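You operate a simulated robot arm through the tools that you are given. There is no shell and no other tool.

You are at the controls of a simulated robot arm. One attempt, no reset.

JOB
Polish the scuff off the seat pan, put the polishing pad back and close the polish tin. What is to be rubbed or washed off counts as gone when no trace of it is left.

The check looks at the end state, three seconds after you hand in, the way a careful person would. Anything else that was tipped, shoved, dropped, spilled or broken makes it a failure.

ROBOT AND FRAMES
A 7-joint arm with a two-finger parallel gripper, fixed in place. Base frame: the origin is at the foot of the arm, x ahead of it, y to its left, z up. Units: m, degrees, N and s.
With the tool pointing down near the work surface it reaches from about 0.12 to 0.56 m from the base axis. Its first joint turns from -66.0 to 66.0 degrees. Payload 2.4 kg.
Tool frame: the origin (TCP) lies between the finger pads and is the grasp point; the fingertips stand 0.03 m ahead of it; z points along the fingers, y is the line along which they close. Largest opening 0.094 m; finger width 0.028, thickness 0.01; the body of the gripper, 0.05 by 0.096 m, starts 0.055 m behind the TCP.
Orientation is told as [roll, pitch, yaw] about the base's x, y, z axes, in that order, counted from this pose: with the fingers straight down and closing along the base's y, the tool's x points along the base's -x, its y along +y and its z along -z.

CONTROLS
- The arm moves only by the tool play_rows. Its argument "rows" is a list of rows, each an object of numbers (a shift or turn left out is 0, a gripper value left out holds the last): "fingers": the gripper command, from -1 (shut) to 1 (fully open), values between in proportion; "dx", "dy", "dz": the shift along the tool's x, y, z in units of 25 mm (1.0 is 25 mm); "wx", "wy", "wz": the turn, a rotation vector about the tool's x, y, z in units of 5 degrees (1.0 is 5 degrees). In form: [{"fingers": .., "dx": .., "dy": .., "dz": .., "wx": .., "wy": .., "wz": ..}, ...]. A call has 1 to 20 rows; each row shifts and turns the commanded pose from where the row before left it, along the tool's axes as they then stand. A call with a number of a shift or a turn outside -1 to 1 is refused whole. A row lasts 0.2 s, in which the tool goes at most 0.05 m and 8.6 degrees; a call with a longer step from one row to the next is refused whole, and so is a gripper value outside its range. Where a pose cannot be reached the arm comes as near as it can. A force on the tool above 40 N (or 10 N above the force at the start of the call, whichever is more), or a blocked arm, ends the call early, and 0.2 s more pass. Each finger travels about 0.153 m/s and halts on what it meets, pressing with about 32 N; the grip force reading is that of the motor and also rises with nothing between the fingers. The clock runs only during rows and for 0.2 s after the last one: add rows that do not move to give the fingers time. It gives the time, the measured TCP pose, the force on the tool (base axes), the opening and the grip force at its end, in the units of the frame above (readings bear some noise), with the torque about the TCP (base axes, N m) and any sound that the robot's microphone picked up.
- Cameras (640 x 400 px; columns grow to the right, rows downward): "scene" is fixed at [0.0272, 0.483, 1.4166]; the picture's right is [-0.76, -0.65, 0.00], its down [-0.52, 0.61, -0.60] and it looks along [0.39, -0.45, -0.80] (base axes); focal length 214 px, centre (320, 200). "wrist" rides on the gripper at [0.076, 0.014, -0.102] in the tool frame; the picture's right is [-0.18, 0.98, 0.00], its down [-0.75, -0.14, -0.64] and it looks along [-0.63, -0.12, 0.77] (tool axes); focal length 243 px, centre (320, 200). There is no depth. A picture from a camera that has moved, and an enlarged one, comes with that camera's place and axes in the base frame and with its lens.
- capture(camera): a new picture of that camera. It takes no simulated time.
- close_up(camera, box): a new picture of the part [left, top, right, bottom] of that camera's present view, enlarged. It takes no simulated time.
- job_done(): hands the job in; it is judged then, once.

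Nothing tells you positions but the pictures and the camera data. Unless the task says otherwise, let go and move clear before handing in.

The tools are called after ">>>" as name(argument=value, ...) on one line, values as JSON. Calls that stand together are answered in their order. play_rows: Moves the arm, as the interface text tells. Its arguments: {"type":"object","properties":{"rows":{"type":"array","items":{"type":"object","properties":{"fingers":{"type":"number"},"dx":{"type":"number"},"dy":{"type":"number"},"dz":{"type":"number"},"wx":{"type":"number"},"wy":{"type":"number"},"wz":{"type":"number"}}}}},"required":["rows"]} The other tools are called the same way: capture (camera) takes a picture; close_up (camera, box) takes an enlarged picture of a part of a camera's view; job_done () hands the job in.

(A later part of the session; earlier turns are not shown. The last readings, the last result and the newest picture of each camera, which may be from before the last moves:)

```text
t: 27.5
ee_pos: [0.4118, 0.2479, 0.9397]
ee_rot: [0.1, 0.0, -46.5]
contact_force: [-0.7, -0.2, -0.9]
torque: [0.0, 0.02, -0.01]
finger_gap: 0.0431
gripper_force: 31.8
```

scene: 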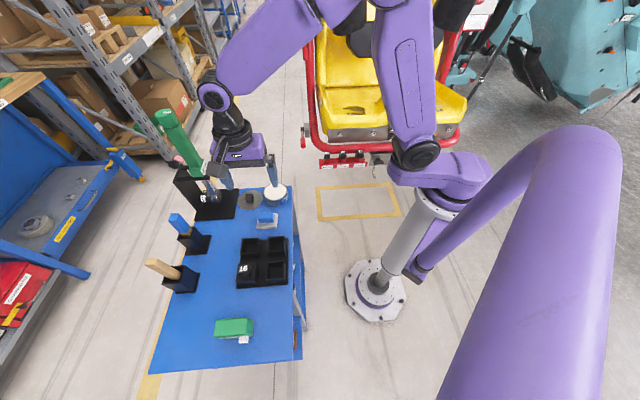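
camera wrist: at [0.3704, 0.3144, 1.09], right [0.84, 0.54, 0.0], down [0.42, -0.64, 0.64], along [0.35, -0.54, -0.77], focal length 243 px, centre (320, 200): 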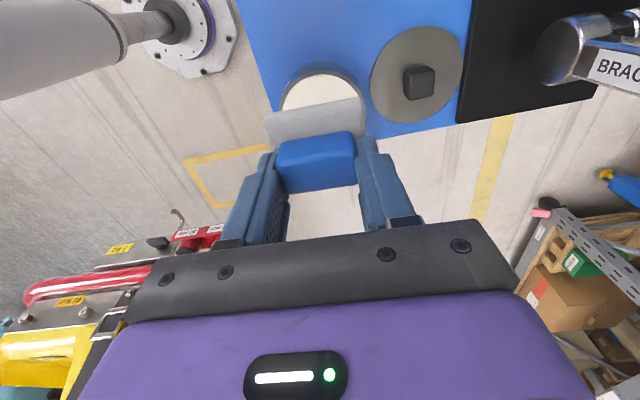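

>>> play_rows(rows=[{"dz": 0.04}, {"dz": 0.04}, {"dz": 0}])

>>> close_up(camera="scene", box=[246, 166, 306, 212])

```text
t: 28.3
ee_pos: [0.4113, 0.2473, 0.9385]
ee_rot: [0.2, 0.0, -46.5]
contact_force: [-0.4, 0.3, -0.3]
torque: [-0.03, 0.0, 0.0]
finger_gap: 0.0431
gripper_force: 31.9
```

```text
8.70 times, centred on (276, 189) of scene
camera zoom: at [0.0272, 0.483, 1.4166], right [-0.76, -0.65, 0.0], down [-0.52, 0.61, -0.6], along [0.39, -0.45, -0.8], focal length 1865 px, centre (703, 296)
```

zoom: 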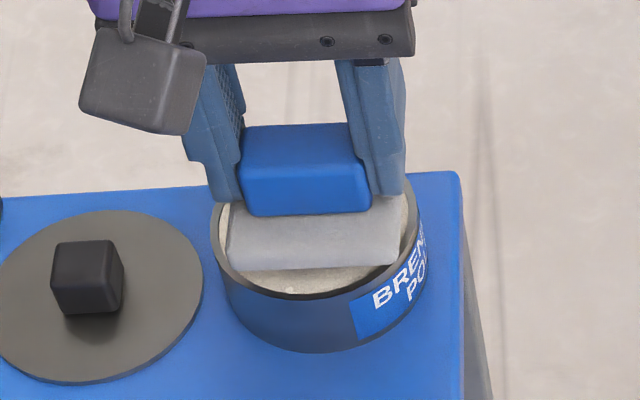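

>>> play_rows(rows=[{"dz": 0.04}, {"dz": 0.04}, {"dz": 0}])

>>> close_up(camera="scene", box=[246, 166, 306, 212])

```text
t: 29.1
ee_pos: [0.4116, 0.2465, 0.9368]
ee_rot: [0.0, -0.1, -46.5]
contact_force: [-0.2, -0.2, -0.2]
torque: [-0.04, 0.01, 0.01]
finger_gap: 0.043
gripper_force: 32.3
```

```text
8.70 times, centred on (276, 189) of scene
camera zoom: at [0.0272, 0.483, 1.4166], right [-0.76, -0.65, 0.0], down [-0.52, 0.61, -0.6], along [0.39, -0.45, -0.8], focal length 1865 px, centre (703, 296)
```

zoom: 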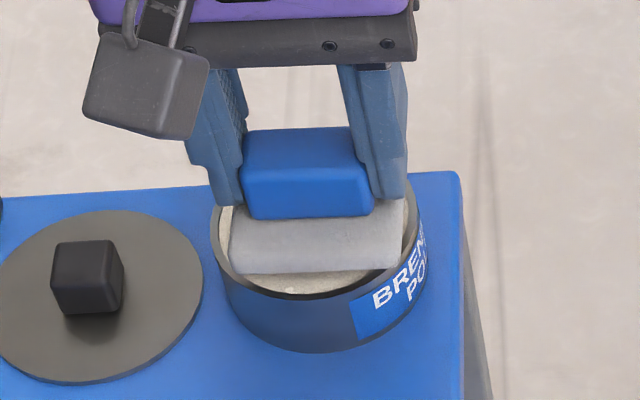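

>>> play_rows(rows=[{"dz": 0.04}, {"dz": 0.04}, {"dz": 0.04}, {"dz": 0}])

>>> close_up(camera="scene", box=[246, 166, 306, 212])

```text
t: 30.1
ee_pos: [0.4124, 0.2471, 0.9333]
ee_rot: [0.0, -0.1, -46.5]
contact_force: [-0.2, 0.2, -0.6]
torque: [0.02, 0.03, -0.04]
finger_gap: 0.0429
gripper_force: 32.1
```

```text
8.70 times, centred on (276, 189) of scene
camera zoom: at [0.0272, 0.483, 1.4166], right [-0.76, -0.65, 0.0], down [-0.52, 0.61, -0.6], along [0.39, -0.45, -0.8], focal length 1865 px, centre (703, 296)
```

zoom: 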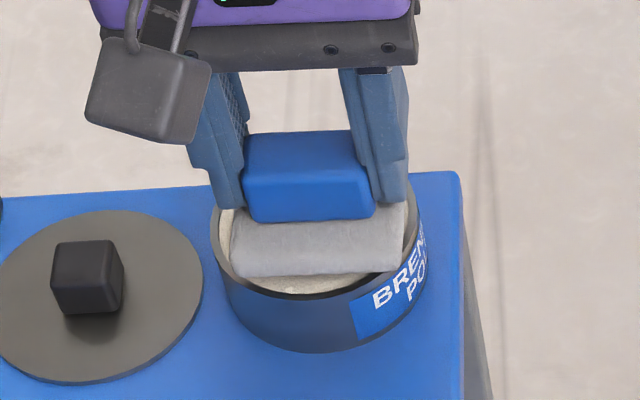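

The tin seems slightly lower (top ≈0.882) and about 6 mm farther away than I estimated. I'll shift the pad to centre it over the tin and keep creeping down.

>>> play_rows(rows=[{"dx": -0.24}, {"dz": 0.04}, {"dz": 0.04}, {"dz": 0}])

>>> close_up(camera="scene", box=[246, 166, 306, 212])

```text
t: 31.1
ee_pos: [0.4145, 0.2421, 0.9309]
ee_rot: [0.1, 0.0, -46.6]
contact_force: [0.1, 0.3, -0.5]
torque: [-0.02, -0.01, 0.01]
finger_gap: 0.0429
gripper_force: 32.0
```

```text
8.70 times, centred on (276, 189) of scene
camera zoom: at [0.0272, 0.483, 1.4166], right [-0.76, -0.65, 0.0], down [-0.52, 0.61, -0.6], along [0.39, -0.45, -0.8], focal length 1865 px, centre (703, 296)
```

zoom: 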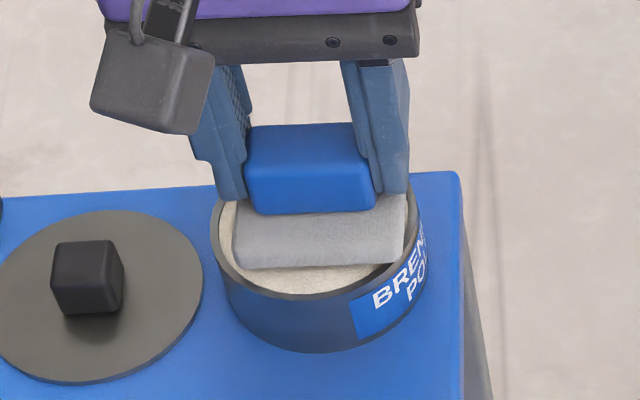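

>>> play_rows(rows=[{"dz": 0.04}, {"dz": 0.04}, {"dz": 0}])

>>> close_up(camera="scene", box=[246, 166, 306, 212])

```text
t: 31.9
ee_pos: [0.415, 0.2435, 0.9292]
ee_rot: [0.1, 0.0, -46.5]
contact_force: [0.2, -0.7, -0.9]
torque: [0.01, 0.03, 0.02]
finger_gap: 0.043
gripper_force: 31.7
```

```text
8.70 times, centred on (276, 189) of scene
camera zoom: at [0.0272, 0.483, 1.4166], right [-0.76, -0.65, 0.0], down [-0.52, 0.61, -0.6], along [0.39, -0.45, -0.8], focal length 1865 px, centre (703, 296)
```

zoom: 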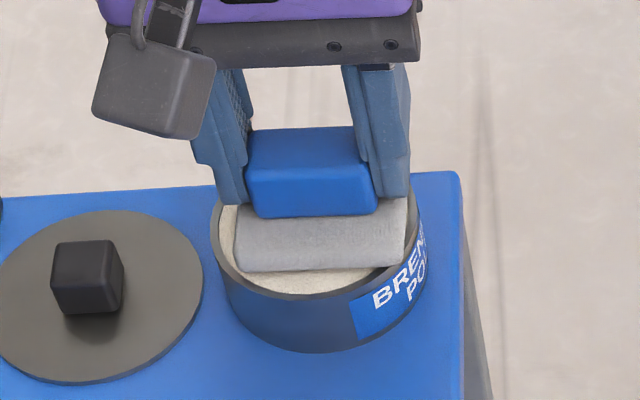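

>>> play_rows(rows=[{"dz": 0.04}, {"dz": 0.04}, {"dz": 0}])

>>> close_up(camera="scene", box=[246, 166, 306, 212])

```text
t: 32.7
ee_pos: [0.415, 0.2434, 0.9279]
ee_rot: [0.1, 0.1, -46.4]
contact_force: [-1.8, -2.4, 8.2]
torque: [-0.11, 0.15, 0.01]
finger_gap: 0.0429
gripper_force: 32.2
```

```text
8.70 times, centred on (276, 189) of scene
camera zoom: at [0.027, 0.4829, 1.4167], right [-0.76, -0.65, 0.0], down [-0.52, 0.61, -0.6], along [0.39, -0.45, -0.8], focal length 1865 px, centre (703, 296)
```

zoom: 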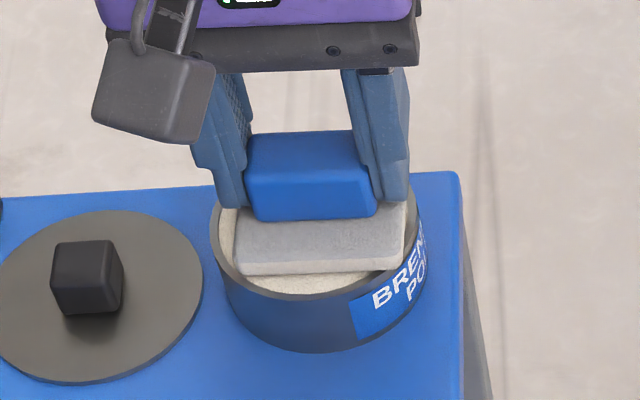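

Contact at about 8 N, and the felt's lower band has turned lighter, so polish was probably picked up. I'll lift off slowly and check the pad and tin.

>>> play_rows(rows=[{"dz": 0}, {"dz": -0.1}, {"dz": -0.1}, {"dz": -0.3}, {"dz": -0.5}, {"dz": -0.8}, {"dz": -0.8}, {"dz": 0}])

>>> close_up(camera="scene", box=[246, 146, 306, 212])

>>> close_up(camera="wrist", box=[220, 60, 420, 200])

```text
t: 34.5
ee_pos: [0.4157, 0.2431, 0.9927]
ee_rot: [0.0, 0.0, -46.5]
contact_force: [0.3, -0.4, -0.9]
torque: [0.01, -0.03, 0.02]
finger_gap: 0.0429
gripper_force: 31.8
```

```text
6.06 times, centred on (276, 179) of scene
camera zoom: at [0.0272, 0.483, 1.4166], right [-0.76, -0.65, 0.0], down [-0.52, 0.61, -0.6], along [0.39, -0.45, -0.8], focal length 1300 px, centre (587, 327)
```

zoom: 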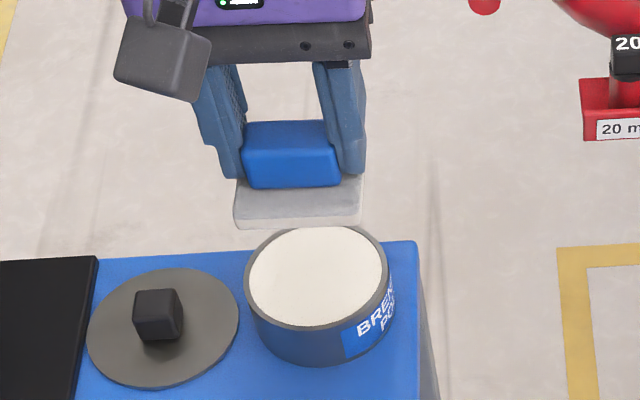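

```text
2.86 times, centred on (320, 130) of wrist
camera zoom: at [0.3727, 0.3074, 1.094], right [0.84, 0.54, 0.0], down [0.42, -0.64, 0.64], along [0.35, -0.54, -0.77], focal length 693 px, centre (320, 400)
```

zoom: 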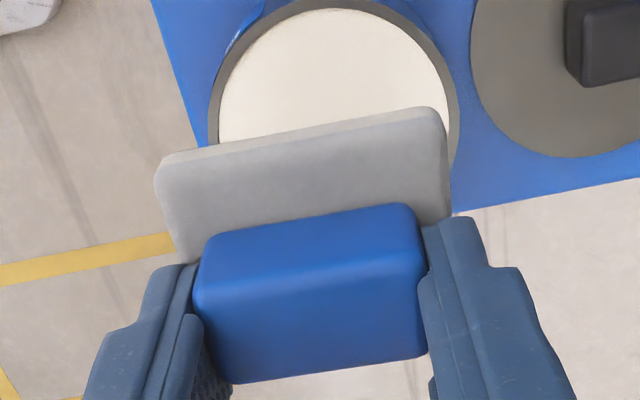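

The felt now has a cream layer of polish, and the tin and lid are undisturbed. I'll raise the pad and carry it over toward the seat at a safe height.

>>> play_rows(rows=[{"dz": -0.6}, {"dz": -1}, {"dz": -1}, {"dz": -1}, {"dz": -1}, {"dz": -1}, {"dz": -1}, {"dz": -1}, {"dz": -0.6}, {"dz": 0}])

>>> play_rows(rows=[{"dx": -0.5, "dy": -0.5}, {"dx": -0.9, "dy": -0.9}, {"dx": -0.9, "dy": -0.9}, {"dx": -0.9, "dy": -0.9}, {"dx": -0.9, "dy": -0.9}, {"dx": -0.9, "dy": -0.9}, {"dx": -0.9, "dy": -0.9}, {"dx": -0.5, "dy": -0.5}, {"dz": 0}, {"dz": 0}])

>>> capture(camera="wrist")

>>> capture(camera="scene")

```text
t: 36.7
ee_pos: [0.4159, 0.242, 1.1998]
ee_rot: [0.1, 0.0, -46.5]
contact_force: [0.1, 0.3, -0.3]
torque: [-0.02, -0.01, 0.0]
finger_gap: 0.0429
gripper_force: 31.5
```

```text
t: 38.9
ee_pos: [0.4094, 0.0169, 1.1994]
ee_rot: [0.0, 0.0, -46.5]
contact_force: [0.4, -0.2, -0.6]
torque: [-0.02, -0.02, -0.01]
finger_gap: 0.0433
gripper_force: 32.0
```

```text
taken
camera wrist: at [0.3656, 0.0823, 1.3013], right [0.84, 0.54, 0.0], down [0.42, -0.64, 0.64], along [0.35, -0.54, -0.77], focal length 243 px, centre (320, 200)
```

wrist: 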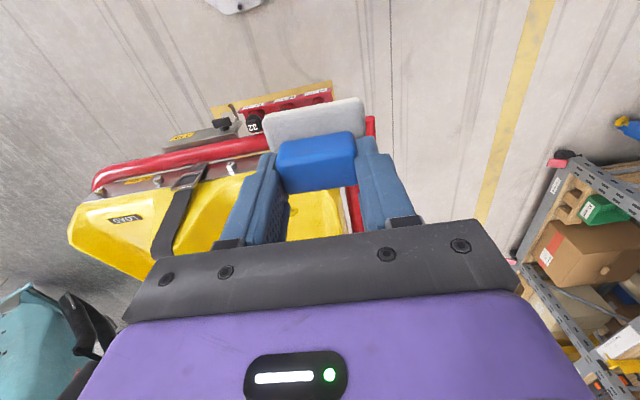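

```text
taken
```

scene: 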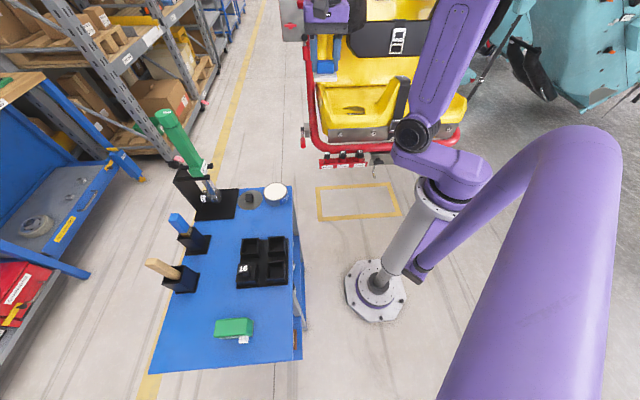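

>>> play_rows(rows=[{"dx": -0.5, "dy": -0.7}, {"dx": -0.65, "dy": -0.93}, {"dx": -0.65, "dy": -0.93}, {"dx": -0.65, "dy": -0.93}, {"dx": -0.65, "dy": -0.93}, {"dx": -0.65, "dy": -0.9}, {"dz": 0}, {"dz": 0}])

>>> capture(camera="wrist")

>>> capture(camera="scene")

```text
t: 40.7
ee_pos: [0.3763, -0.1419, 1.1961]
ee_rot: [-0.1, -0.1, -46.5]
contact_force: [0.1, 0.2, -1.0]
torque: [0.01, 0.0, -0.03]
finger_gap: 0.0431
gripper_force: 32.0
```

```text
taken
camera wrist: at [0.3339, -0.077, 1.2979], right [0.84, 0.54, 0.0], down [0.42, -0.64, 0.64], along [0.35, -0.54, -0.77], focal length 243 px, centre (320, 200)
```

wrist: 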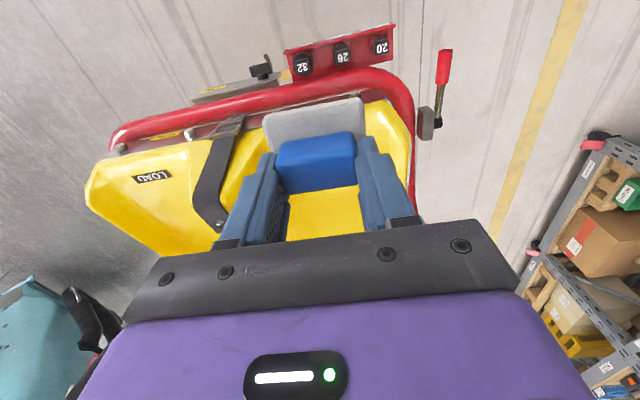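

```text
taken
```

scene: 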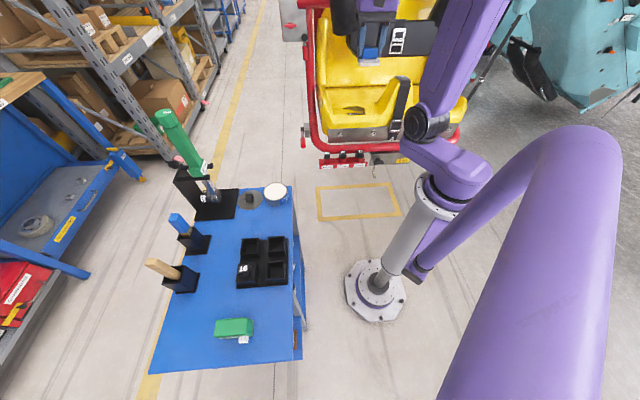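

The scuff is hidden behind the pad from here. I'll sidestep and lower a little so the wrist camera can see the scuff beside the gripper.

>>> play_rows(rows=[{"dx": -0.5, "dy": 0.8}, {"dx": -0.5, "dy": 0.8}, {"dx": -0.5, "dy": 0.8}, {"dx": -0.58, "dy": 0.77}, {"dz": 0.8}, {"dz": 0.8}, {"dz": 0.6}, {"dz": 0}])

>>> capture(camera="wrist")

>>> close_up(camera="scene", box=[280, 0, 480, 180])

```text
t: 42.5
ee_pos: [0.4706, -0.1238, 1.1424]
ee_rot: [0.0, 0.0, -46.5]
contact_force: [-0.6, 1.0, -0.2]
torque: [-0.01, -0.01, 0.0]
finger_gap: 0.043
gripper_force: 32.2
```

```text
taken
camera wrist: at [0.4271, -0.0588, 1.2446], right [0.84, 0.54, 0.0], down [0.42, -0.64, 0.64], along [0.35, -0.54, -0.77], focal length 243 px, centre (320, 200)
```

wrist: 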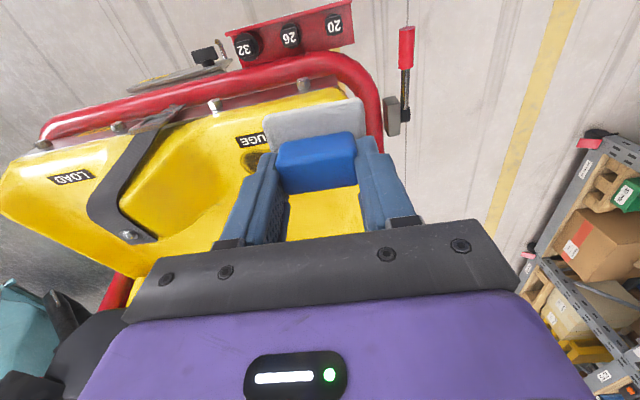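

```text
2.22 times, centred on (380, 90) of scene
camera zoom: at [0.0272, 0.483, 1.4166], right [-0.76, -0.65, 0.0], down [-0.52, 0.61, -0.6], along [0.39, -0.45, -0.8], focal length 477 px, centre (187, 444)
```

zoom: 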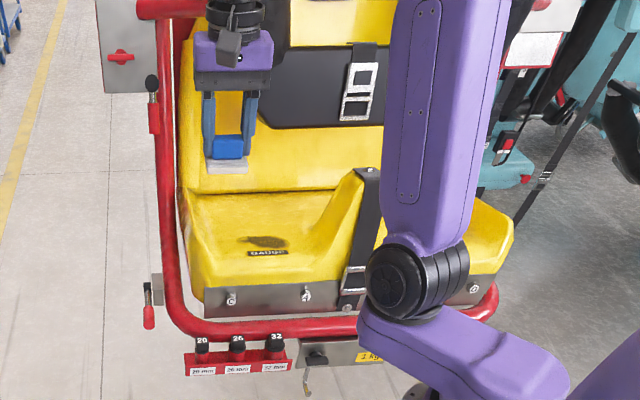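

>>> play_rows(rows=[{"dy": 0.8}, {"dy": 0.8}, {"dy": 0.8}, {"dy": 0}, {"dy": 0}])

>>> capture(camera="wrist")

>>> close_up(camera="wrist", box=[130, 80, 290, 200])

>>> close_up(camera="scene", box=[330, 60, 410, 150])

```text
t: 43.7
ee_pos: [0.5124, -0.0825, 1.1448]
ee_rot: [0.0, -0.1, -46.6]
contact_force: [0.8, -0.4, -0.5]
torque: [0.02, -0.01, 0.03]
finger_gap: 0.0427
gripper_force: 32.5
```

```text
taken
camera wrist: at [0.4708, -0.018, 1.2466], right [0.84, 0.54, 0.0], down [0.42, -0.64, 0.64], along [0.35, -0.54, -0.77], focal length 243 px, centre (320, 200)
```

wrist: 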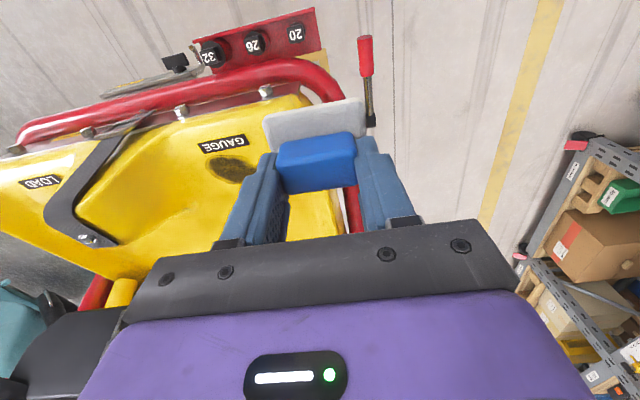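

```text
3.33 times, centred on (210, 140) of wrist
camera zoom: at [0.4708, -0.018, 1.2466], right [0.84, 0.54, 0.0], down [0.42, -0.64, 0.64], along [0.35, -0.54, -0.77], focal length 809 px, centre (687, 400)
```

zoom: 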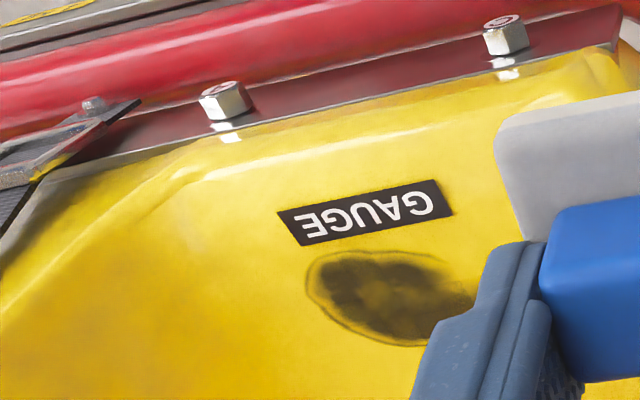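

```text
4.44 times, centred on (370, 105) of scene
camera zoom: at [0.0272, 0.483, 1.4166], right [-0.76, -0.65, 0.0], down [-0.52, 0.61, -0.6], along [0.39, -0.45, -0.8], focal length 953 px, centre (98, 622)
```

zoom: 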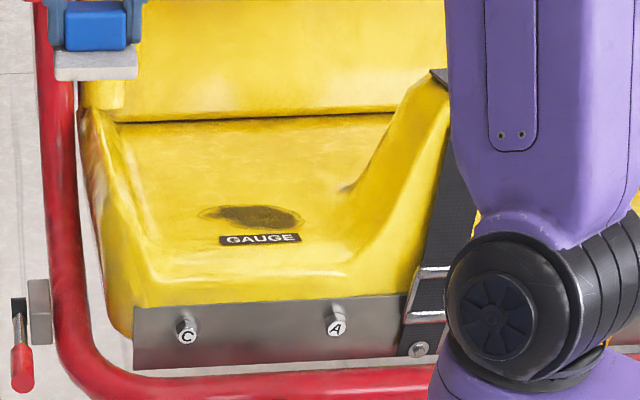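

I now have good triangulation: the pan surface at the scuff is z≈0.925, and the scuff centre is about (0.468, -0.256). It is about 100×45 mm with its long axis at about 33°, and the GAUGE label sits just in front of it. I'll move above it and align the pad with the scuff.

>>> play_rows(rows=[{"dx": -0.4, "dy": -0.6}, {"dx": -0.55, "dy": -0.9}, {"dx": -0.55, "dy": -0.9}, {"dx": -0.55, "dy": -0.9}, {"dx": -0.55, "dy": -0.9}, {"dx": -0.55, "dy": -0.9}, {"dx": -0.65, "dy": -0.95}, {"wz": 0.7}, {"wz": 0.7}, {"wz": 0.6}, {"dz": 0.5}, {"dz": 0.8}, {"dz": 0.8}, {"dz": 0}, {"dz": 0}])

>>> close_up(camera="scene", box=[310, 30, 430, 150])

>>> capture(camera="wrist")

```text
t: 46.9
ee_pos: [0.4688, -0.2582, 1.0901]
ee_rot: [0.0, 0.1, -56.6]
contact_force: [0.3, 0.4, 0.0]
torque: [-0.02, -0.02, -0.03]
finger_gap: 0.0431
gripper_force: 32.4
```

```text
3.33 times, centred on (370, 90) of scene
camera zoom: at [0.0272, 0.483, 1.4166], right [-0.76, -0.65, 0.0], down [-0.52, 0.61, -0.6], along [0.39, -0.45, -0.8], focal length 715 px, centre (153, 567)
```

zoom: 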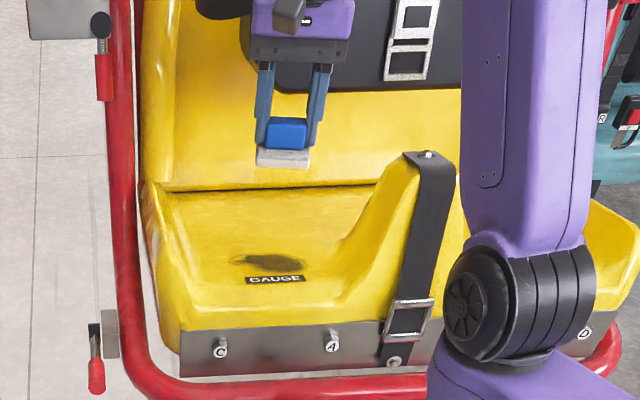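

```text
taken
camera wrist: at [0.438, -0.1869, 1.1921], right [0.92, 0.39, 0.0], down [0.3, -0.71, 0.64], along [0.25, -0.59, -0.77], focal length 243 px, centre (320, 200)
```

wrist: 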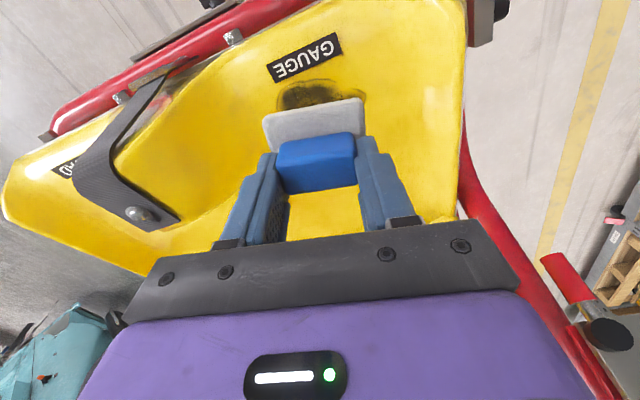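

Pad and scuff are roughly parallel. I'll descend toward the surface, stopping well above the expected contact height.

>>> play_rows(rows=[{"dz": 0.8}, {"dz": 0.8}, {"dz": 0.8}, {"dz": 0.8}, {"dz": 0.4}, {"dz": 0}, {"dz": 0}])

>>> close_up(camera="scene", box=[330, 60, 410, 130])

>>> close_up(camera="wrist", box=[220, 20, 440, 180])

```text
t: 48.5
ee_pos: [0.4703, -0.2575, 0.9996]
ee_rot: [0.0, 0.0, -56.5]
contact_force: [0.6, -0.7, -0.5]
torque: [0.0, -0.05, 0.01]
finger_gap: 0.0432
gripper_force: 31.9
```

```text
5.71 times, centred on (370, 95) of scene
camera zoom: at [0.0272, 0.483, 1.4166], right [-0.76, -0.65, 0.0], down [-0.52, 0.61, -0.6], along [0.39, -0.45, -0.8], focal length 1226 px, centre (34, 800)
```

zoom: 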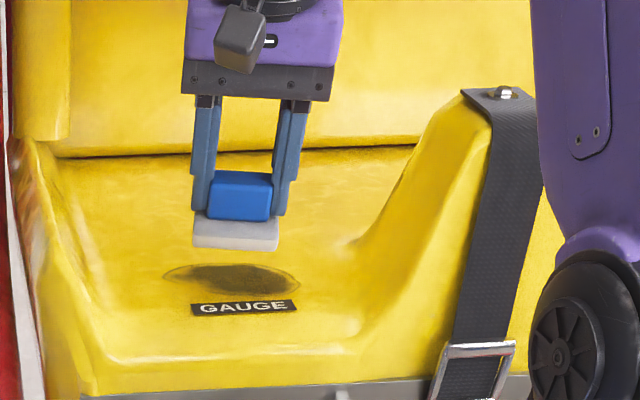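

```text
2.50 times, centred on (330, 100) of wrist
camera zoom: at [0.4398, -0.1869, 1.102], right [0.92, 0.39, 0.0], down [0.3, -0.71, 0.64], along [0.25, -0.59, -0.77], focal length 606 px, centre (295, 450)
```

zoom: 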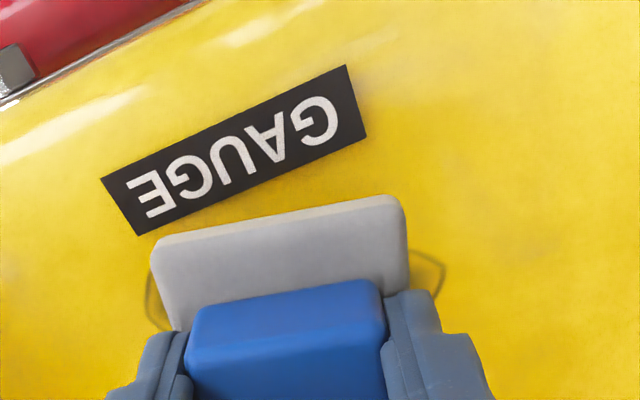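

The surface may be a bit lower than I estimated, so I'll step down gradually and use the wrist view to line the pad up with the visible ends of the scuff.

>>> play_rows(rows=[{"dz": 0.3}, {"dz": 0.3}, {"dz": 0}])

>>> close_up(camera="wrist", box=[220, 20, 440, 180])

>>> close_up(camera="scene", box=[330, 60, 410, 130])

```text
t: 49.3
ee_pos: [0.4695, -0.2583, 0.984]
ee_rot: [0.0, 0.0, -56.5]
contact_force: [-0.2, 0.3, -0.6]
torque: [-0.01, 0.01, 0.01]
finger_gap: 0.0431
gripper_force: 31.9
```

```text
2.50 times, centred on (330, 100) of wrist
camera zoom: at [0.4389, -0.1869, 1.0872], right [0.92, 0.39, 0.0], down [0.3, -0.71, 0.64], along [0.25, -0.59, -0.77], focal length 606 px, centre (295, 450)
```

zoom: 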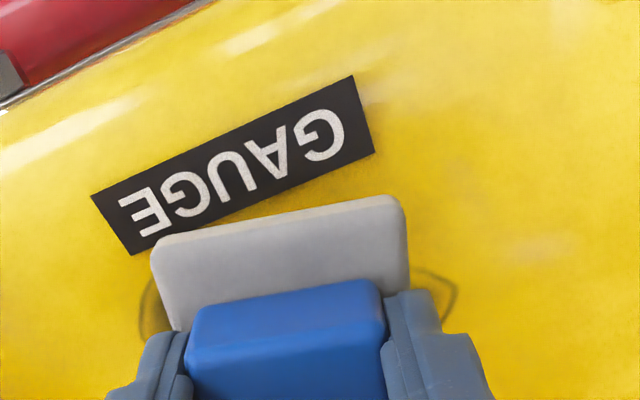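

```text
5.71 times, centred on (370, 95) of scene
camera zoom: at [0.0272, 0.483, 1.4166], right [-0.76, -0.65, 0.0], down [-0.52, 0.61, -0.6], along [0.39, -0.45, -0.8], focal length 1226 px, centre (34, 800)
```

zoom: 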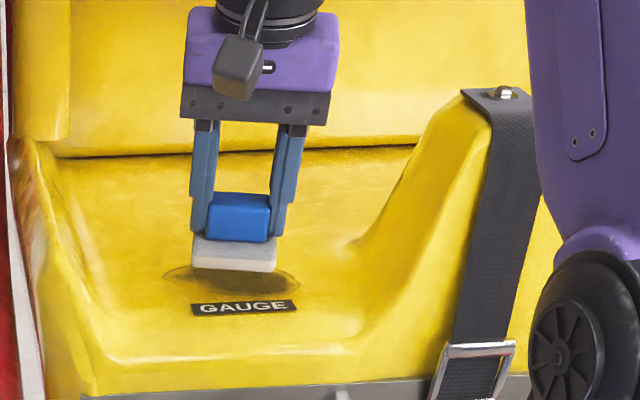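

>>> play_rows(rows=[{"dz": 0.15}, {"dz": 0.15}, {"dz": 0.1}, {"dz": 0.1}, {"dz": 0}])

>>> close_up(camera="wrist", box=[220, 20, 440, 180])

>>> close_up(camera="scene", box=[330, 60, 410, 130])

```text
t: 50.5
ee_pos: [0.4704, -0.2588, 0.9724]
ee_rot: [0.0, 0.0, -56.6]
contact_force: [0.4, 1.1, 0.8]
torque: [0.01, 0.01, -0.04]
finger_gap: 0.0428
gripper_force: 32.3
```

```text
2.50 times, centred on (330, 100) of wrist
camera zoom: at [0.439, -0.1864, 1.0744], right [0.92, 0.39, 0.0], down [0.3, -0.71, 0.64], along [0.25, -0.59, -0.77], focal length 606 px, centre (295, 450)
```

zoom: 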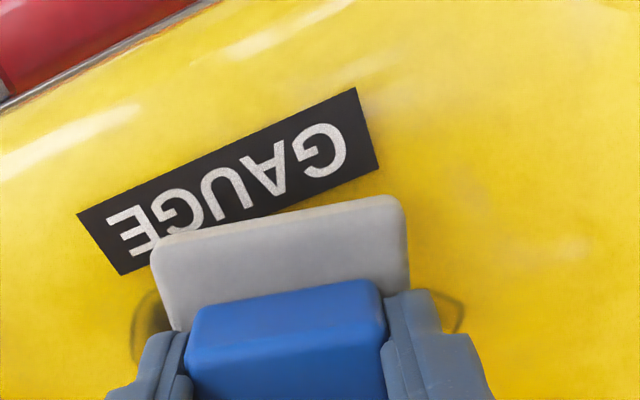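

```text
5.71 times, centred on (370, 95) of scene
camera zoom: at [0.0272, 0.483, 1.4166], right [-0.76, -0.65, 0.0], down [-0.52, 0.61, -0.6], along [0.39, -0.45, -0.8], focal length 1226 px, centre (34, 800)
```

zoom: 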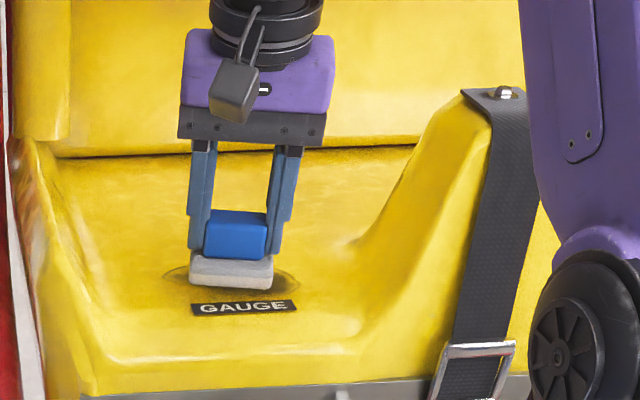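

>>> play_rows(rows=[{"dz": 0.05}, {"dz": 0.05}, {"dz": 0.05}, {"dz": 0}])

```text
t: 51.5
ee_pos: [0.4707, -0.2582, 0.9693]
ee_rot: [0.0, -0.1, -56.6]
contact_force: [0.1, 0.5, -1.0]
torque: [0.01, -0.02, -0.03]
finger_gap: 0.0431
gripper_force: 32.3
```

Still clear. In the wrist view the scuff's axis is rotated about 6° more and its centre is about 6 mm behind the pad centre, so I'll correct that and keep feeling for contact.

>>> play_rows(rows=[{"dx": -0.26, "dy": -0.05}, {"wz": 1.0}, {"dz": 0.05}, {"dz": 0.05}, {"dz": 0}])

>>> close_up(camera="wrist", box=[220, 20, 440, 180])

>>> close_up(camera="scene", box=[330, 60, 410, 130])

```text
t: 52.7
ee_pos: [0.4738, -0.264, 0.9662]
ee_rot: [0.0, 0.1, -61.5]
contact_force: [-0.6, -0.5, 0.2]
torque: [0.01, 0.03, 0.03]
finger_gap: 0.0432
gripper_force: 31.7
```

```text
2.50 times, centred on (330, 100) of wrist
camera zoom: at [0.4486, -0.1898, 1.0684], right [0.95, 0.31, 0.0], down [0.24, -0.73, 0.64], along [0.2, -0.61, -0.77], focal length 606 px, centre (295, 450)
```

zoom: 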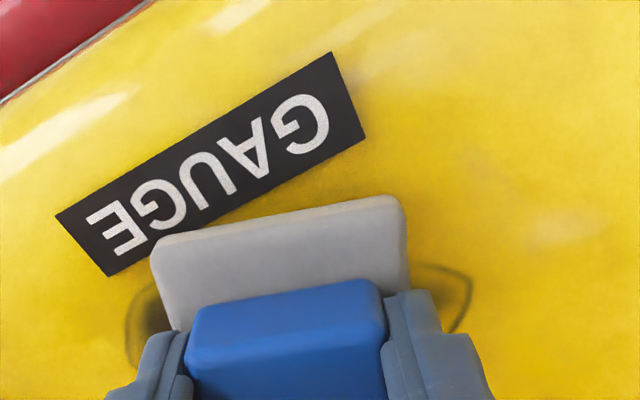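

```text
5.71 times, centred on (370, 95) of scene
camera zoom: at [0.0272, 0.483, 1.4166], right [-0.76, -0.65, 0.0], down [-0.52, 0.61, -0.6], along [0.39, -0.45, -0.8], focal length 1226 px, centre (34, 800)
```

zoom: 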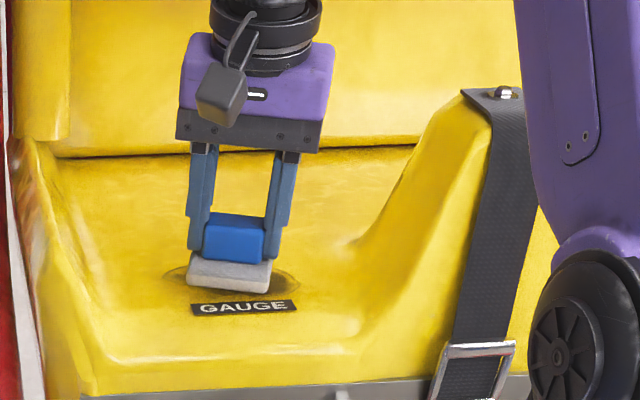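

Alignment looks good, so I'll continue down in small steps until contact.

>>> play_rows(rows=[{"dz": 0.05}, {"dz": 0.05}, {"dz": 0.05}, {"dz": 0}])

>>> play_rows(rows=[{"dz": 0.04}, {"dz": 0.04}, {"dz": 0}])

```text
t: 53.7
ee_pos: [0.4732, -0.263, 0.9618]
ee_rot: [0.0, 0.0, -61.5]
contact_force: [-0.7, 0.4, 0.2]
torque: [-0.01, 0.03, 0.01]
finger_gap: 0.0431
gripper_force: 31.9
```

```text
t: 54.5
ee_pos: [0.4729, -0.2632, 0.961]
ee_rot: [0.0, 0.0, -61.5]
contact_force: [0.0, -0.9, -0.3]
torque: [-0.01, 0.0, -0.02]
finger_gap: 0.0429
gripper_force: 32.1
```

>>> play_rows(rows=[{"dz": 0.04}, {"dz": 0.04}, {"dz": 0}])

>>> play_rows(rows=[{"dz": 0.04}, {"dz": 0.04}, {"dz": 0}])

>>> close_up(camera="scene", box=[330, 60, 410, 130])

>>> close_up(camera="wrist", box=[220, 20, 440, 180])

```text
t: 55.3
ee_pos: [0.4725, -0.2627, 0.9584]
ee_rot: [0.1, 0.1, -61.6]
contact_force: [0.6, 0.8, 3.5]
torque: [0.07, 0.19, 0.0]
finger_gap: 0.0431
gripper_force: 32.0
```

```text
t: 56.1
ee_pos: [0.4736, -0.2636, 0.9581]
ee_rot: [0.1, -0.3, -61.5]
contact_force: [-0.8, 1.4, 29.1]
torque: [0.4, 1.26, -0.04]
finger_gap: 0.043
gripper_force: 31.9
```

```text
5.71 times, centred on (370, 95) of scene
camera zoom: at [0.0268, 0.4833, 1.4165], right [-0.76, -0.65, 0.0], down [-0.52, 0.61, -0.6], along [0.39, -0.45, -0.8], focal length 1226 px, centre (34, 800)
```

zoom: 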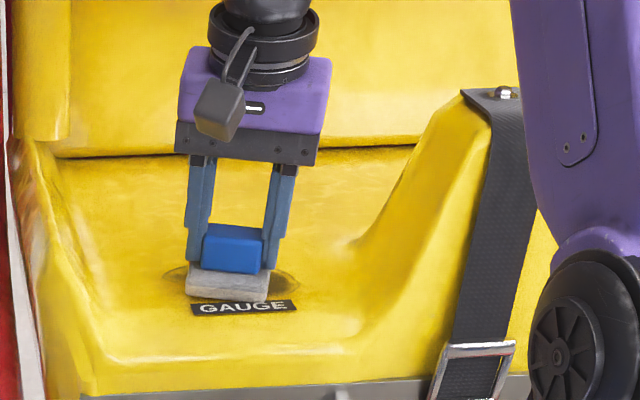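

```text
2.50 times, centred on (330, 100) of wrist
camera zoom: at [0.4484, -0.1896, 1.06], right [0.95, 0.31, 0.0], down [0.23, -0.73, 0.64], along [0.2, -0.61, -0.77], focal length 606 px, centre (295, 450)
```

zoom: 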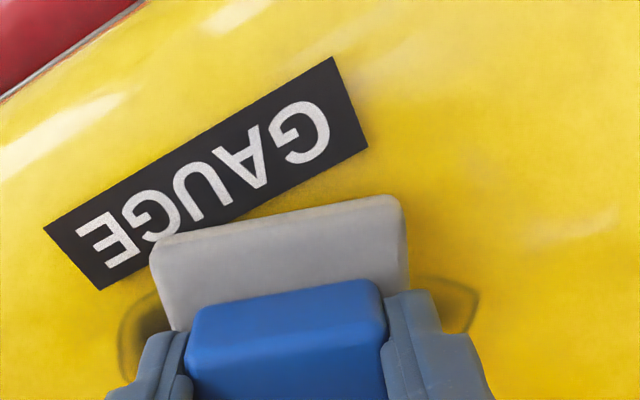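

Contact at TCP z≈0.9585, but the torque shows the load is on the pad's front-left corner. The pan slopes down toward the back, so I'll lift slightly, tilt the pad about 4° to match and feel again.

>>> play_rows(rows=[{"dz": -0.16}, {"wy": 0.77, "wx": 0.23}, {"dx": -0.126, "dy": 0.04}, {"dz": 0.04}, {"dz": 0}])

>>> play_rows(rows=[{"dz": 0.04}, {"dz": 0.04}, {"dz": 0}])

```text
t: 57.3
ee_pos: [0.4754, -0.2659, 0.959]
ee_rot: [-1.1, 3.8, -61.5]
contact_force: [0.3, -0.5, -0.7]
torque: [0.02, 0.0, 0.02]
finger_gap: 0.0428
gripper_force: 32.4
```

```text
t: 58.1
ee_pos: [0.4746, -0.2663, 0.9586]
ee_rot: [-1.1, 3.9, -61.5]
contact_force: [0.7, 0.2, -1.0]
torque: [0.02, 0.0, 0.02]
finger_gap: 0.043
gripper_force: 31.5
```

>>> play_rows(rows=[{"dz": 0.04}, {"dz": 0.04}, {"dz": 0}])

>>> play_rows(rows=[{"dz": 0.04}, {"dz": 0.03}, {"dz": 0}])

```text
t: 58.9
ee_pos: [0.4749, -0.266, 0.956]
ee_rot: [-1.0, 3.8, -61.5]
contact_force: [0.8, 0.1, 4.8]
torque: [0.05, 0.14, 0.0]
finger_gap: 0.043
gripper_force: 31.8
```

```text
t: 59.7
ee_pos: [0.4752, -0.2654, 0.9563]
ee_rot: [-1.0, 3.6, -61.4]
contact_force: [0.5, 1.5, 33.3]
torque: [0.48, 1.42, -0.05]
finger_gap: 0.0427
gripper_force: 32.3
```

Still loaded on the same corner, so the slope is steeper. I'll tilt another 4°.

>>> play_rows(rows=[{"dz": -0.16}, {"wy": 0.77, "wx": 0.23}, {"dx": -0.126, "dy": 0.04}, {"dz": 0.06}, {"dz": 0}])

>>> play_rows(rows=[{"dz": 0.04}, {"dz": 0.04}, {"dz": 0}])

>>> play_rows(rows=[{"dz": 0.04}, {"dz": 0.04}, {"dz": 0}])

```text
t: 60.9
ee_pos: [0.4766, -0.2682, 0.9552]
ee_rot: [-2.3, 7.6, -61.7]
contact_force: [0.9, 0.3, -0.7]
torque: [0.0, 0.01, -0.01]
finger_gap: 0.043
gripper_force: 31.9
```

```text
t: 61.7
ee_pos: [0.4765, -0.2684, 0.953]
ee_rot: [-2.3, 7.7, -61.5]
contact_force: [1.0, 0.1, -0.9]
torque: [-0.07, 0.01, 0.0]
finger_gap: 0.0432
gripper_force: 31.8
```

```text
t: 62.5
ee_pos: [0.4781, -0.2675, 0.9531]
ee_rot: [-2.1, 7.6, -61.7]
contact_force: [0.5, -2.2, 19.8]
torque: [0.23, 0.82, 0.06]
finger_gap: 0.043
gripper_force: 31.9
```

>>> close_up(camera="scene", box=[345, 85, 395, 120])

>>> capture(camera="wrist")

```text
11.43 times, centred on (370, 102) of scene
camera zoom: at [0.0269, 0.4831, 1.4166], right [-0.76, -0.65, 0.0], down [-0.52, 0.61, -0.6], along [0.39, -0.45, -0.8], focal length 2451 px, centre (-251, 1314)
```

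zoom: 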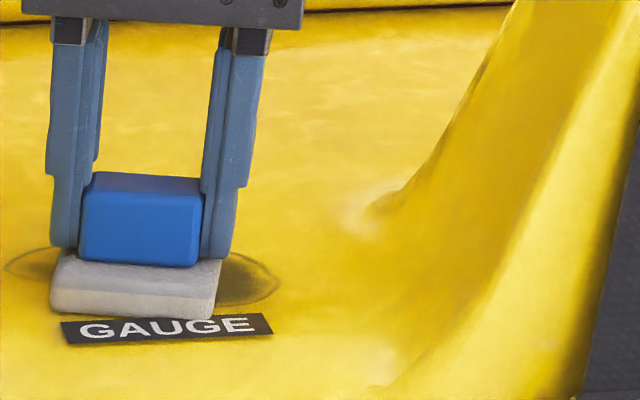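

```text
taken
camera wrist: at [0.4631, -0.2046, 1.0632], right [0.95, 0.31, -0.06], down [0.29, -0.79, 0.54], along [0.12, -0.53, -0.84], focal length 243 px, centre (320, 200)
```

wrist: 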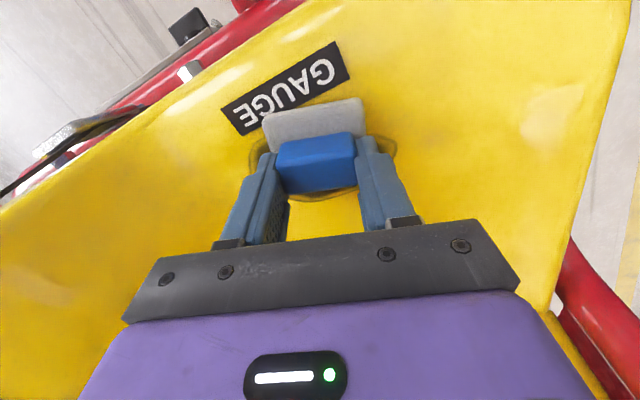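

The pad's front corner is overlapping the edge of the GAUGE label, which may be what it's resting on. I'll lift and turn the pad parallel to the label, shift it back a little so it clears the label, and look again.

>>> play_rows(rows=[{"dz": -0.3}, {"wz": -1}, {"wz": -1}, {"wz": -1}, {"wz": -0.2, "dx": -0.2}, {"dz": 0}])

>>> close_up(camera="scene", box=[345, 85, 395, 120])

>>> close_up(camera="wrist", box=[220, 20, 440, 180])

```text
t: 63.9
ee_pos: [0.4806, -0.2716, 0.9584]
ee_rot: [0.0, 8.0, -45.4]
contact_force: [-0.7, -1.0, -0.8]
torque: [0.03, -0.01, -0.02]
finger_gap: 0.043
gripper_force: 31.5
```

```text
11.43 times, centred on (370, 102) of scene
camera zoom: at [0.0272, 0.483, 1.4166], right [-0.76, -0.65, 0.0], down [-0.52, 0.61, -0.6], along [0.39, -0.45, -0.8], focal length 2451 px, centre (-251, 1314)
```

zoom: 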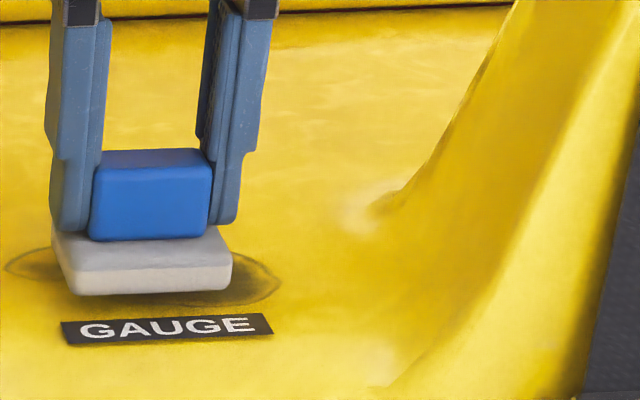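

```text
2.50 times, centred on (330, 100) of wrist
camera zoom: at [0.4477, -0.2181, 1.0709], right [0.83, 0.56, -0.03], down [0.49, -0.69, 0.53], along [0.28, -0.45, -0.85], focal length 606 px, centre (295, 450)
```

zoom: 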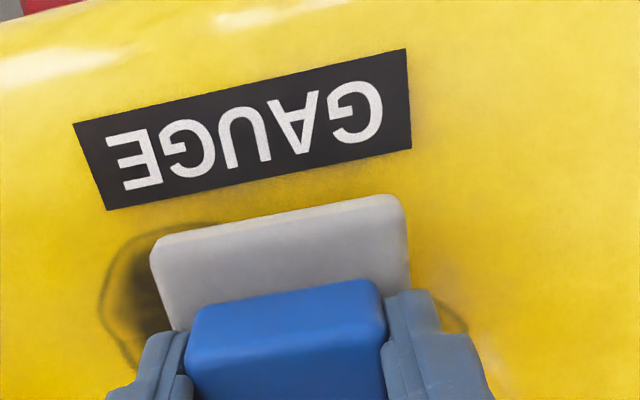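

Now the pad is parallel to the label, with a few millimetres of clearance. I'll feel for contact again.

>>> play_rows(rows=[{"dz": 0.08}, {"dz": 0.08}, {"dz": 0.05}, {"dz": 0}])

>>> play_rows(rows=[{"dz": 0.04}, {"dz": 0.04}, {"dz": 0}])

>>> play_rows(rows=[{"dz": 0.04}, {"dz": 0.04}, {"dz": 0}])

```text
t: 64.9
ee_pos: [0.4803, -0.2708, 0.9536]
ee_rot: [0.0, 8.0, -45.5]
contact_force: [0.5, 0.4, -0.1]
torque: [-0.02, 0.01, 0.0]
finger_gap: 0.0434
gripper_force: 31.9
```

```text
t: 65.7
ee_pos: [0.4804, -0.2712, 0.9521]
ee_rot: [0.0, 8.0, -45.5]
contact_force: [-0.5, -0.4, 2.3]
torque: [-0.01, 0.13, -0.01]
finger_gap: 0.043
gripper_force: 32.0
```

```text
t: 66.5
ee_pos: [0.4811, -0.2707, 0.9519]
ee_rot: [0.1, 7.7, -45.5]
contact_force: [1.6, -1.3, 35.7]
torque: [0.64, 1.04, 0.01]
finger_gap: 0.043
gripper_force: 32.2
```

The load is now along the middle of the front edge, so the lateral tilt is right and only more pitch is needed. I'll add 4°.

>>> play_rows(rows=[{"dz": -0.16}, {"wy": 0.8}, {"dx": -0.13}, {"dz": 0.06}, {"dz": 0}])

>>> play_rows(rows=[{"dz": 0.04}, {"dz": 0.04}, {"dz": 0}])

>>> play_rows(rows=[{"dz": 0.04}, {"dz": 0.03}, {"dz": 0}])

```text
t: 67.7
ee_pos: [0.4817, -0.2734, 0.9519]
ee_rot: [0.0, 12.0, -45.4]
contact_force: [-1.2, 2.0, 11.8]
torque: [-0.09, 0.11, -0.03]
finger_gap: 0.0431
gripper_force: 31.7
```

```text
t: 68.5
ee_pos: [0.4825, -0.2742, 0.9513]
ee_rot: [0.1, 11.8, -45.5]
contact_force: [-4.1, 0.7, 30.0]
torque: [-0.34, 0.08, 0.01]
finger_gap: 0.043
gripper_force: 32.7
```

```text
t: 69.1
ee_pos: [0.4829, -0.2749, 0.9508]
ee_rot: [0.0, 11.6, -45.6]
contact_force: [0.1, -0.7, 4.0]
torque: [-0.13, -0.01, 0.05]
finger_gap: 0.0432
gripper_force: 32.3
stopped in row 2: the force on the tool passed its limit at 41 N (the readings are from after the stop); the commanded pose is now the measured one
```

At 12° the load moved to the back edge, so the right pitch is about 10°. I'll set that and check.

>>> play_rows(rows=[{"dz": -0.12}, {"wy": -0.38}, {"dx": 0.06}, {"dz": 0.04}, {"dz": 0}])

>>> play_rows(rows=[{"dz": 0.03}, {"dz": 0.03}, {"dz": 0}])

```text
t: 70.3
ee_pos: [0.4809, -0.274, 0.953]
ee_rot: [-0.1, 9.6, -45.5]
contact_force: [-1.6, -0.5, -0.6]
torque: [0.01, 0.0, -0.01]
finger_gap: 0.0432
gripper_force: 31.9
```

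```text
t: 71.1
ee_pos: [0.4814, -0.2735, 0.9511]
ee_rot: [-0.1, 9.7, -45.4]
contact_force: [-0.6, 0.4, -0.3]
torque: [-0.05, 0.05, -0.02]
finger_gap: 0.0432
gripper_force: 32.4
```

>>> play_rows(rows=[{"dz": 0.03}, {"dz": 0}])

>>> play_rows(rows=[{"dz": 0.02}, {"dz": 0}])

```text
t: 71.7
ee_pos: [0.482, -0.2724, 0.951]
ee_rot: [0.0, 9.6, -45.4]
contact_force: [1.2, -1.0, 2.2]
torque: [-0.11, 0.05, 0.02]
finger_gap: 0.0431
gripper_force: 31.7
```

```text
t: 72.3
ee_pos: [0.4806, -0.2732, 0.9503]
ee_rot: [0.1, 9.7, -45.5]
contact_force: [-0.2, 0.3, 12.7]
torque: [-0.23, 0.36, 0.04]
finger_gap: 0.043
gripper_force: 31.8
```

Pitch is matched. The load is toward the hump side, so I'll add a slight roll and then try a short gentle stroke.

>>> play_rows(rows=[{"dz": -0.02, "wx": 0.15, "dy": 0.025}, {"dz": 0}, {"dz": 0}])

>>> play_rows(rows=[{"dz": 0.02}, {"dz": 0}])

```text
t: 73.1
ee_pos: [0.4822, -0.2731, 0.9507]
ee_rot: [-0.6, 9.6, -45.5]
contact_force: [1.9, -5.0, 9.1]
torque: [0.11, -0.29, -0.14]
finger_gap: 0.0427
gripper_force: 31.6
```

```text
t: 73.7
ee_pos: [0.483, -0.2744, 0.9492]
ee_rot: [-0.7, 9.6, -45.6]
contact_force: [1.6, -5.8, 15.9]
torque: [0.31, -0.26, -0.15]
finger_gap: 0.043
gripper_force: 31.8
```

>>> play_rows(rows=[{"wx": -0.07, "dz": -0.01}, {"dz": 0}, {"dy": -0.3}, {"dy": -0.3}, {"dy": 0}])

>>> close_up(camera="scene", box=[345, 85, 395, 120])

```text
t: 74.9
ee_pos: [0.4735, -0.2818, 0.95]
ee_rot: [-0.3, 9.6, -45.3]
contact_force: [10.9, 6.2, 23.3]
torque: [0.52, -0.29, -0.16]
finger_gap: 0.043
gripper_force: 32.4
```

```text
11.43 times, centred on (370, 102) of scene
camera zoom: at [0.0271, 0.4833, 1.4165], right [-0.76, -0.65, 0.0], down [-0.52, 0.61, -0.6], along [0.39, -0.45, -0.8], focal length 2451 px, centre (-251, 1314)
```

zoom: 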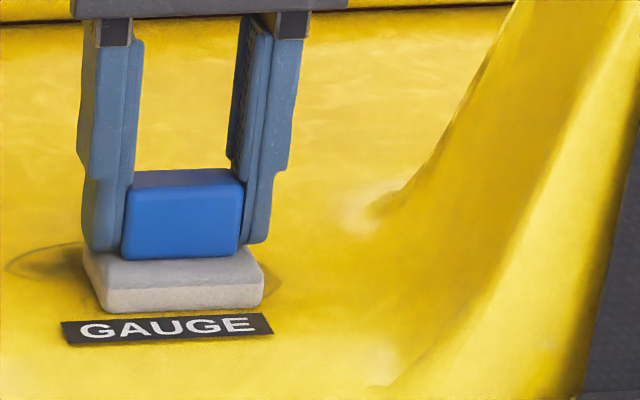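

Sliding works, with friction around 12 N at 23 N normal. I'll extend the stroke to the hump-side end, then back across to the other end.

>>> play_rows(rows=[{"dy": -0.2}, {"dy": -0.2}, {"dy": 0.3}, {"dy": 0.3}, {"dy": 0.3}, {"dy": 0.3}, {"dy": 0}])

>>> close_up(camera="scene", box=[345, 85, 395, 120])

```text
t: 76.5
ee_pos: [0.486, -0.2694, 0.9503]
ee_rot: [-0.4, 9.6, -45.6]
contact_force: [-4.4, -10.1, 23.8]
torque: [0.03, 0.07, 0.03]
finger_gap: 0.0429
gripper_force: 32.6
```

```text
11.43 times, centred on (370, 102) of scene
camera zoom: at [0.0267, 0.4829, 1.4167], right [-0.76, -0.65, 0.0], down [-0.52, 0.61, -0.6], along [0.39, -0.45, -0.8], focal length 2451 px, centre (-251, 1314)
```

zoom: 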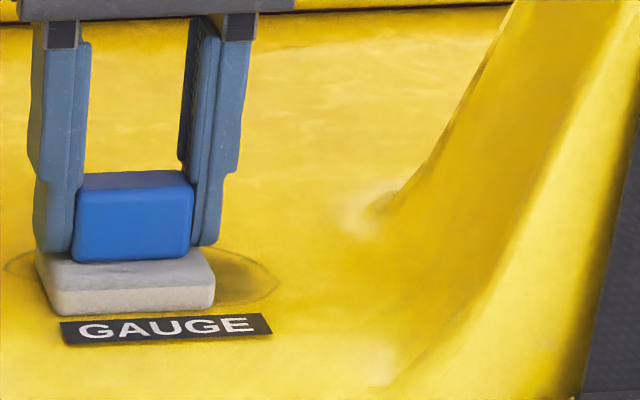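

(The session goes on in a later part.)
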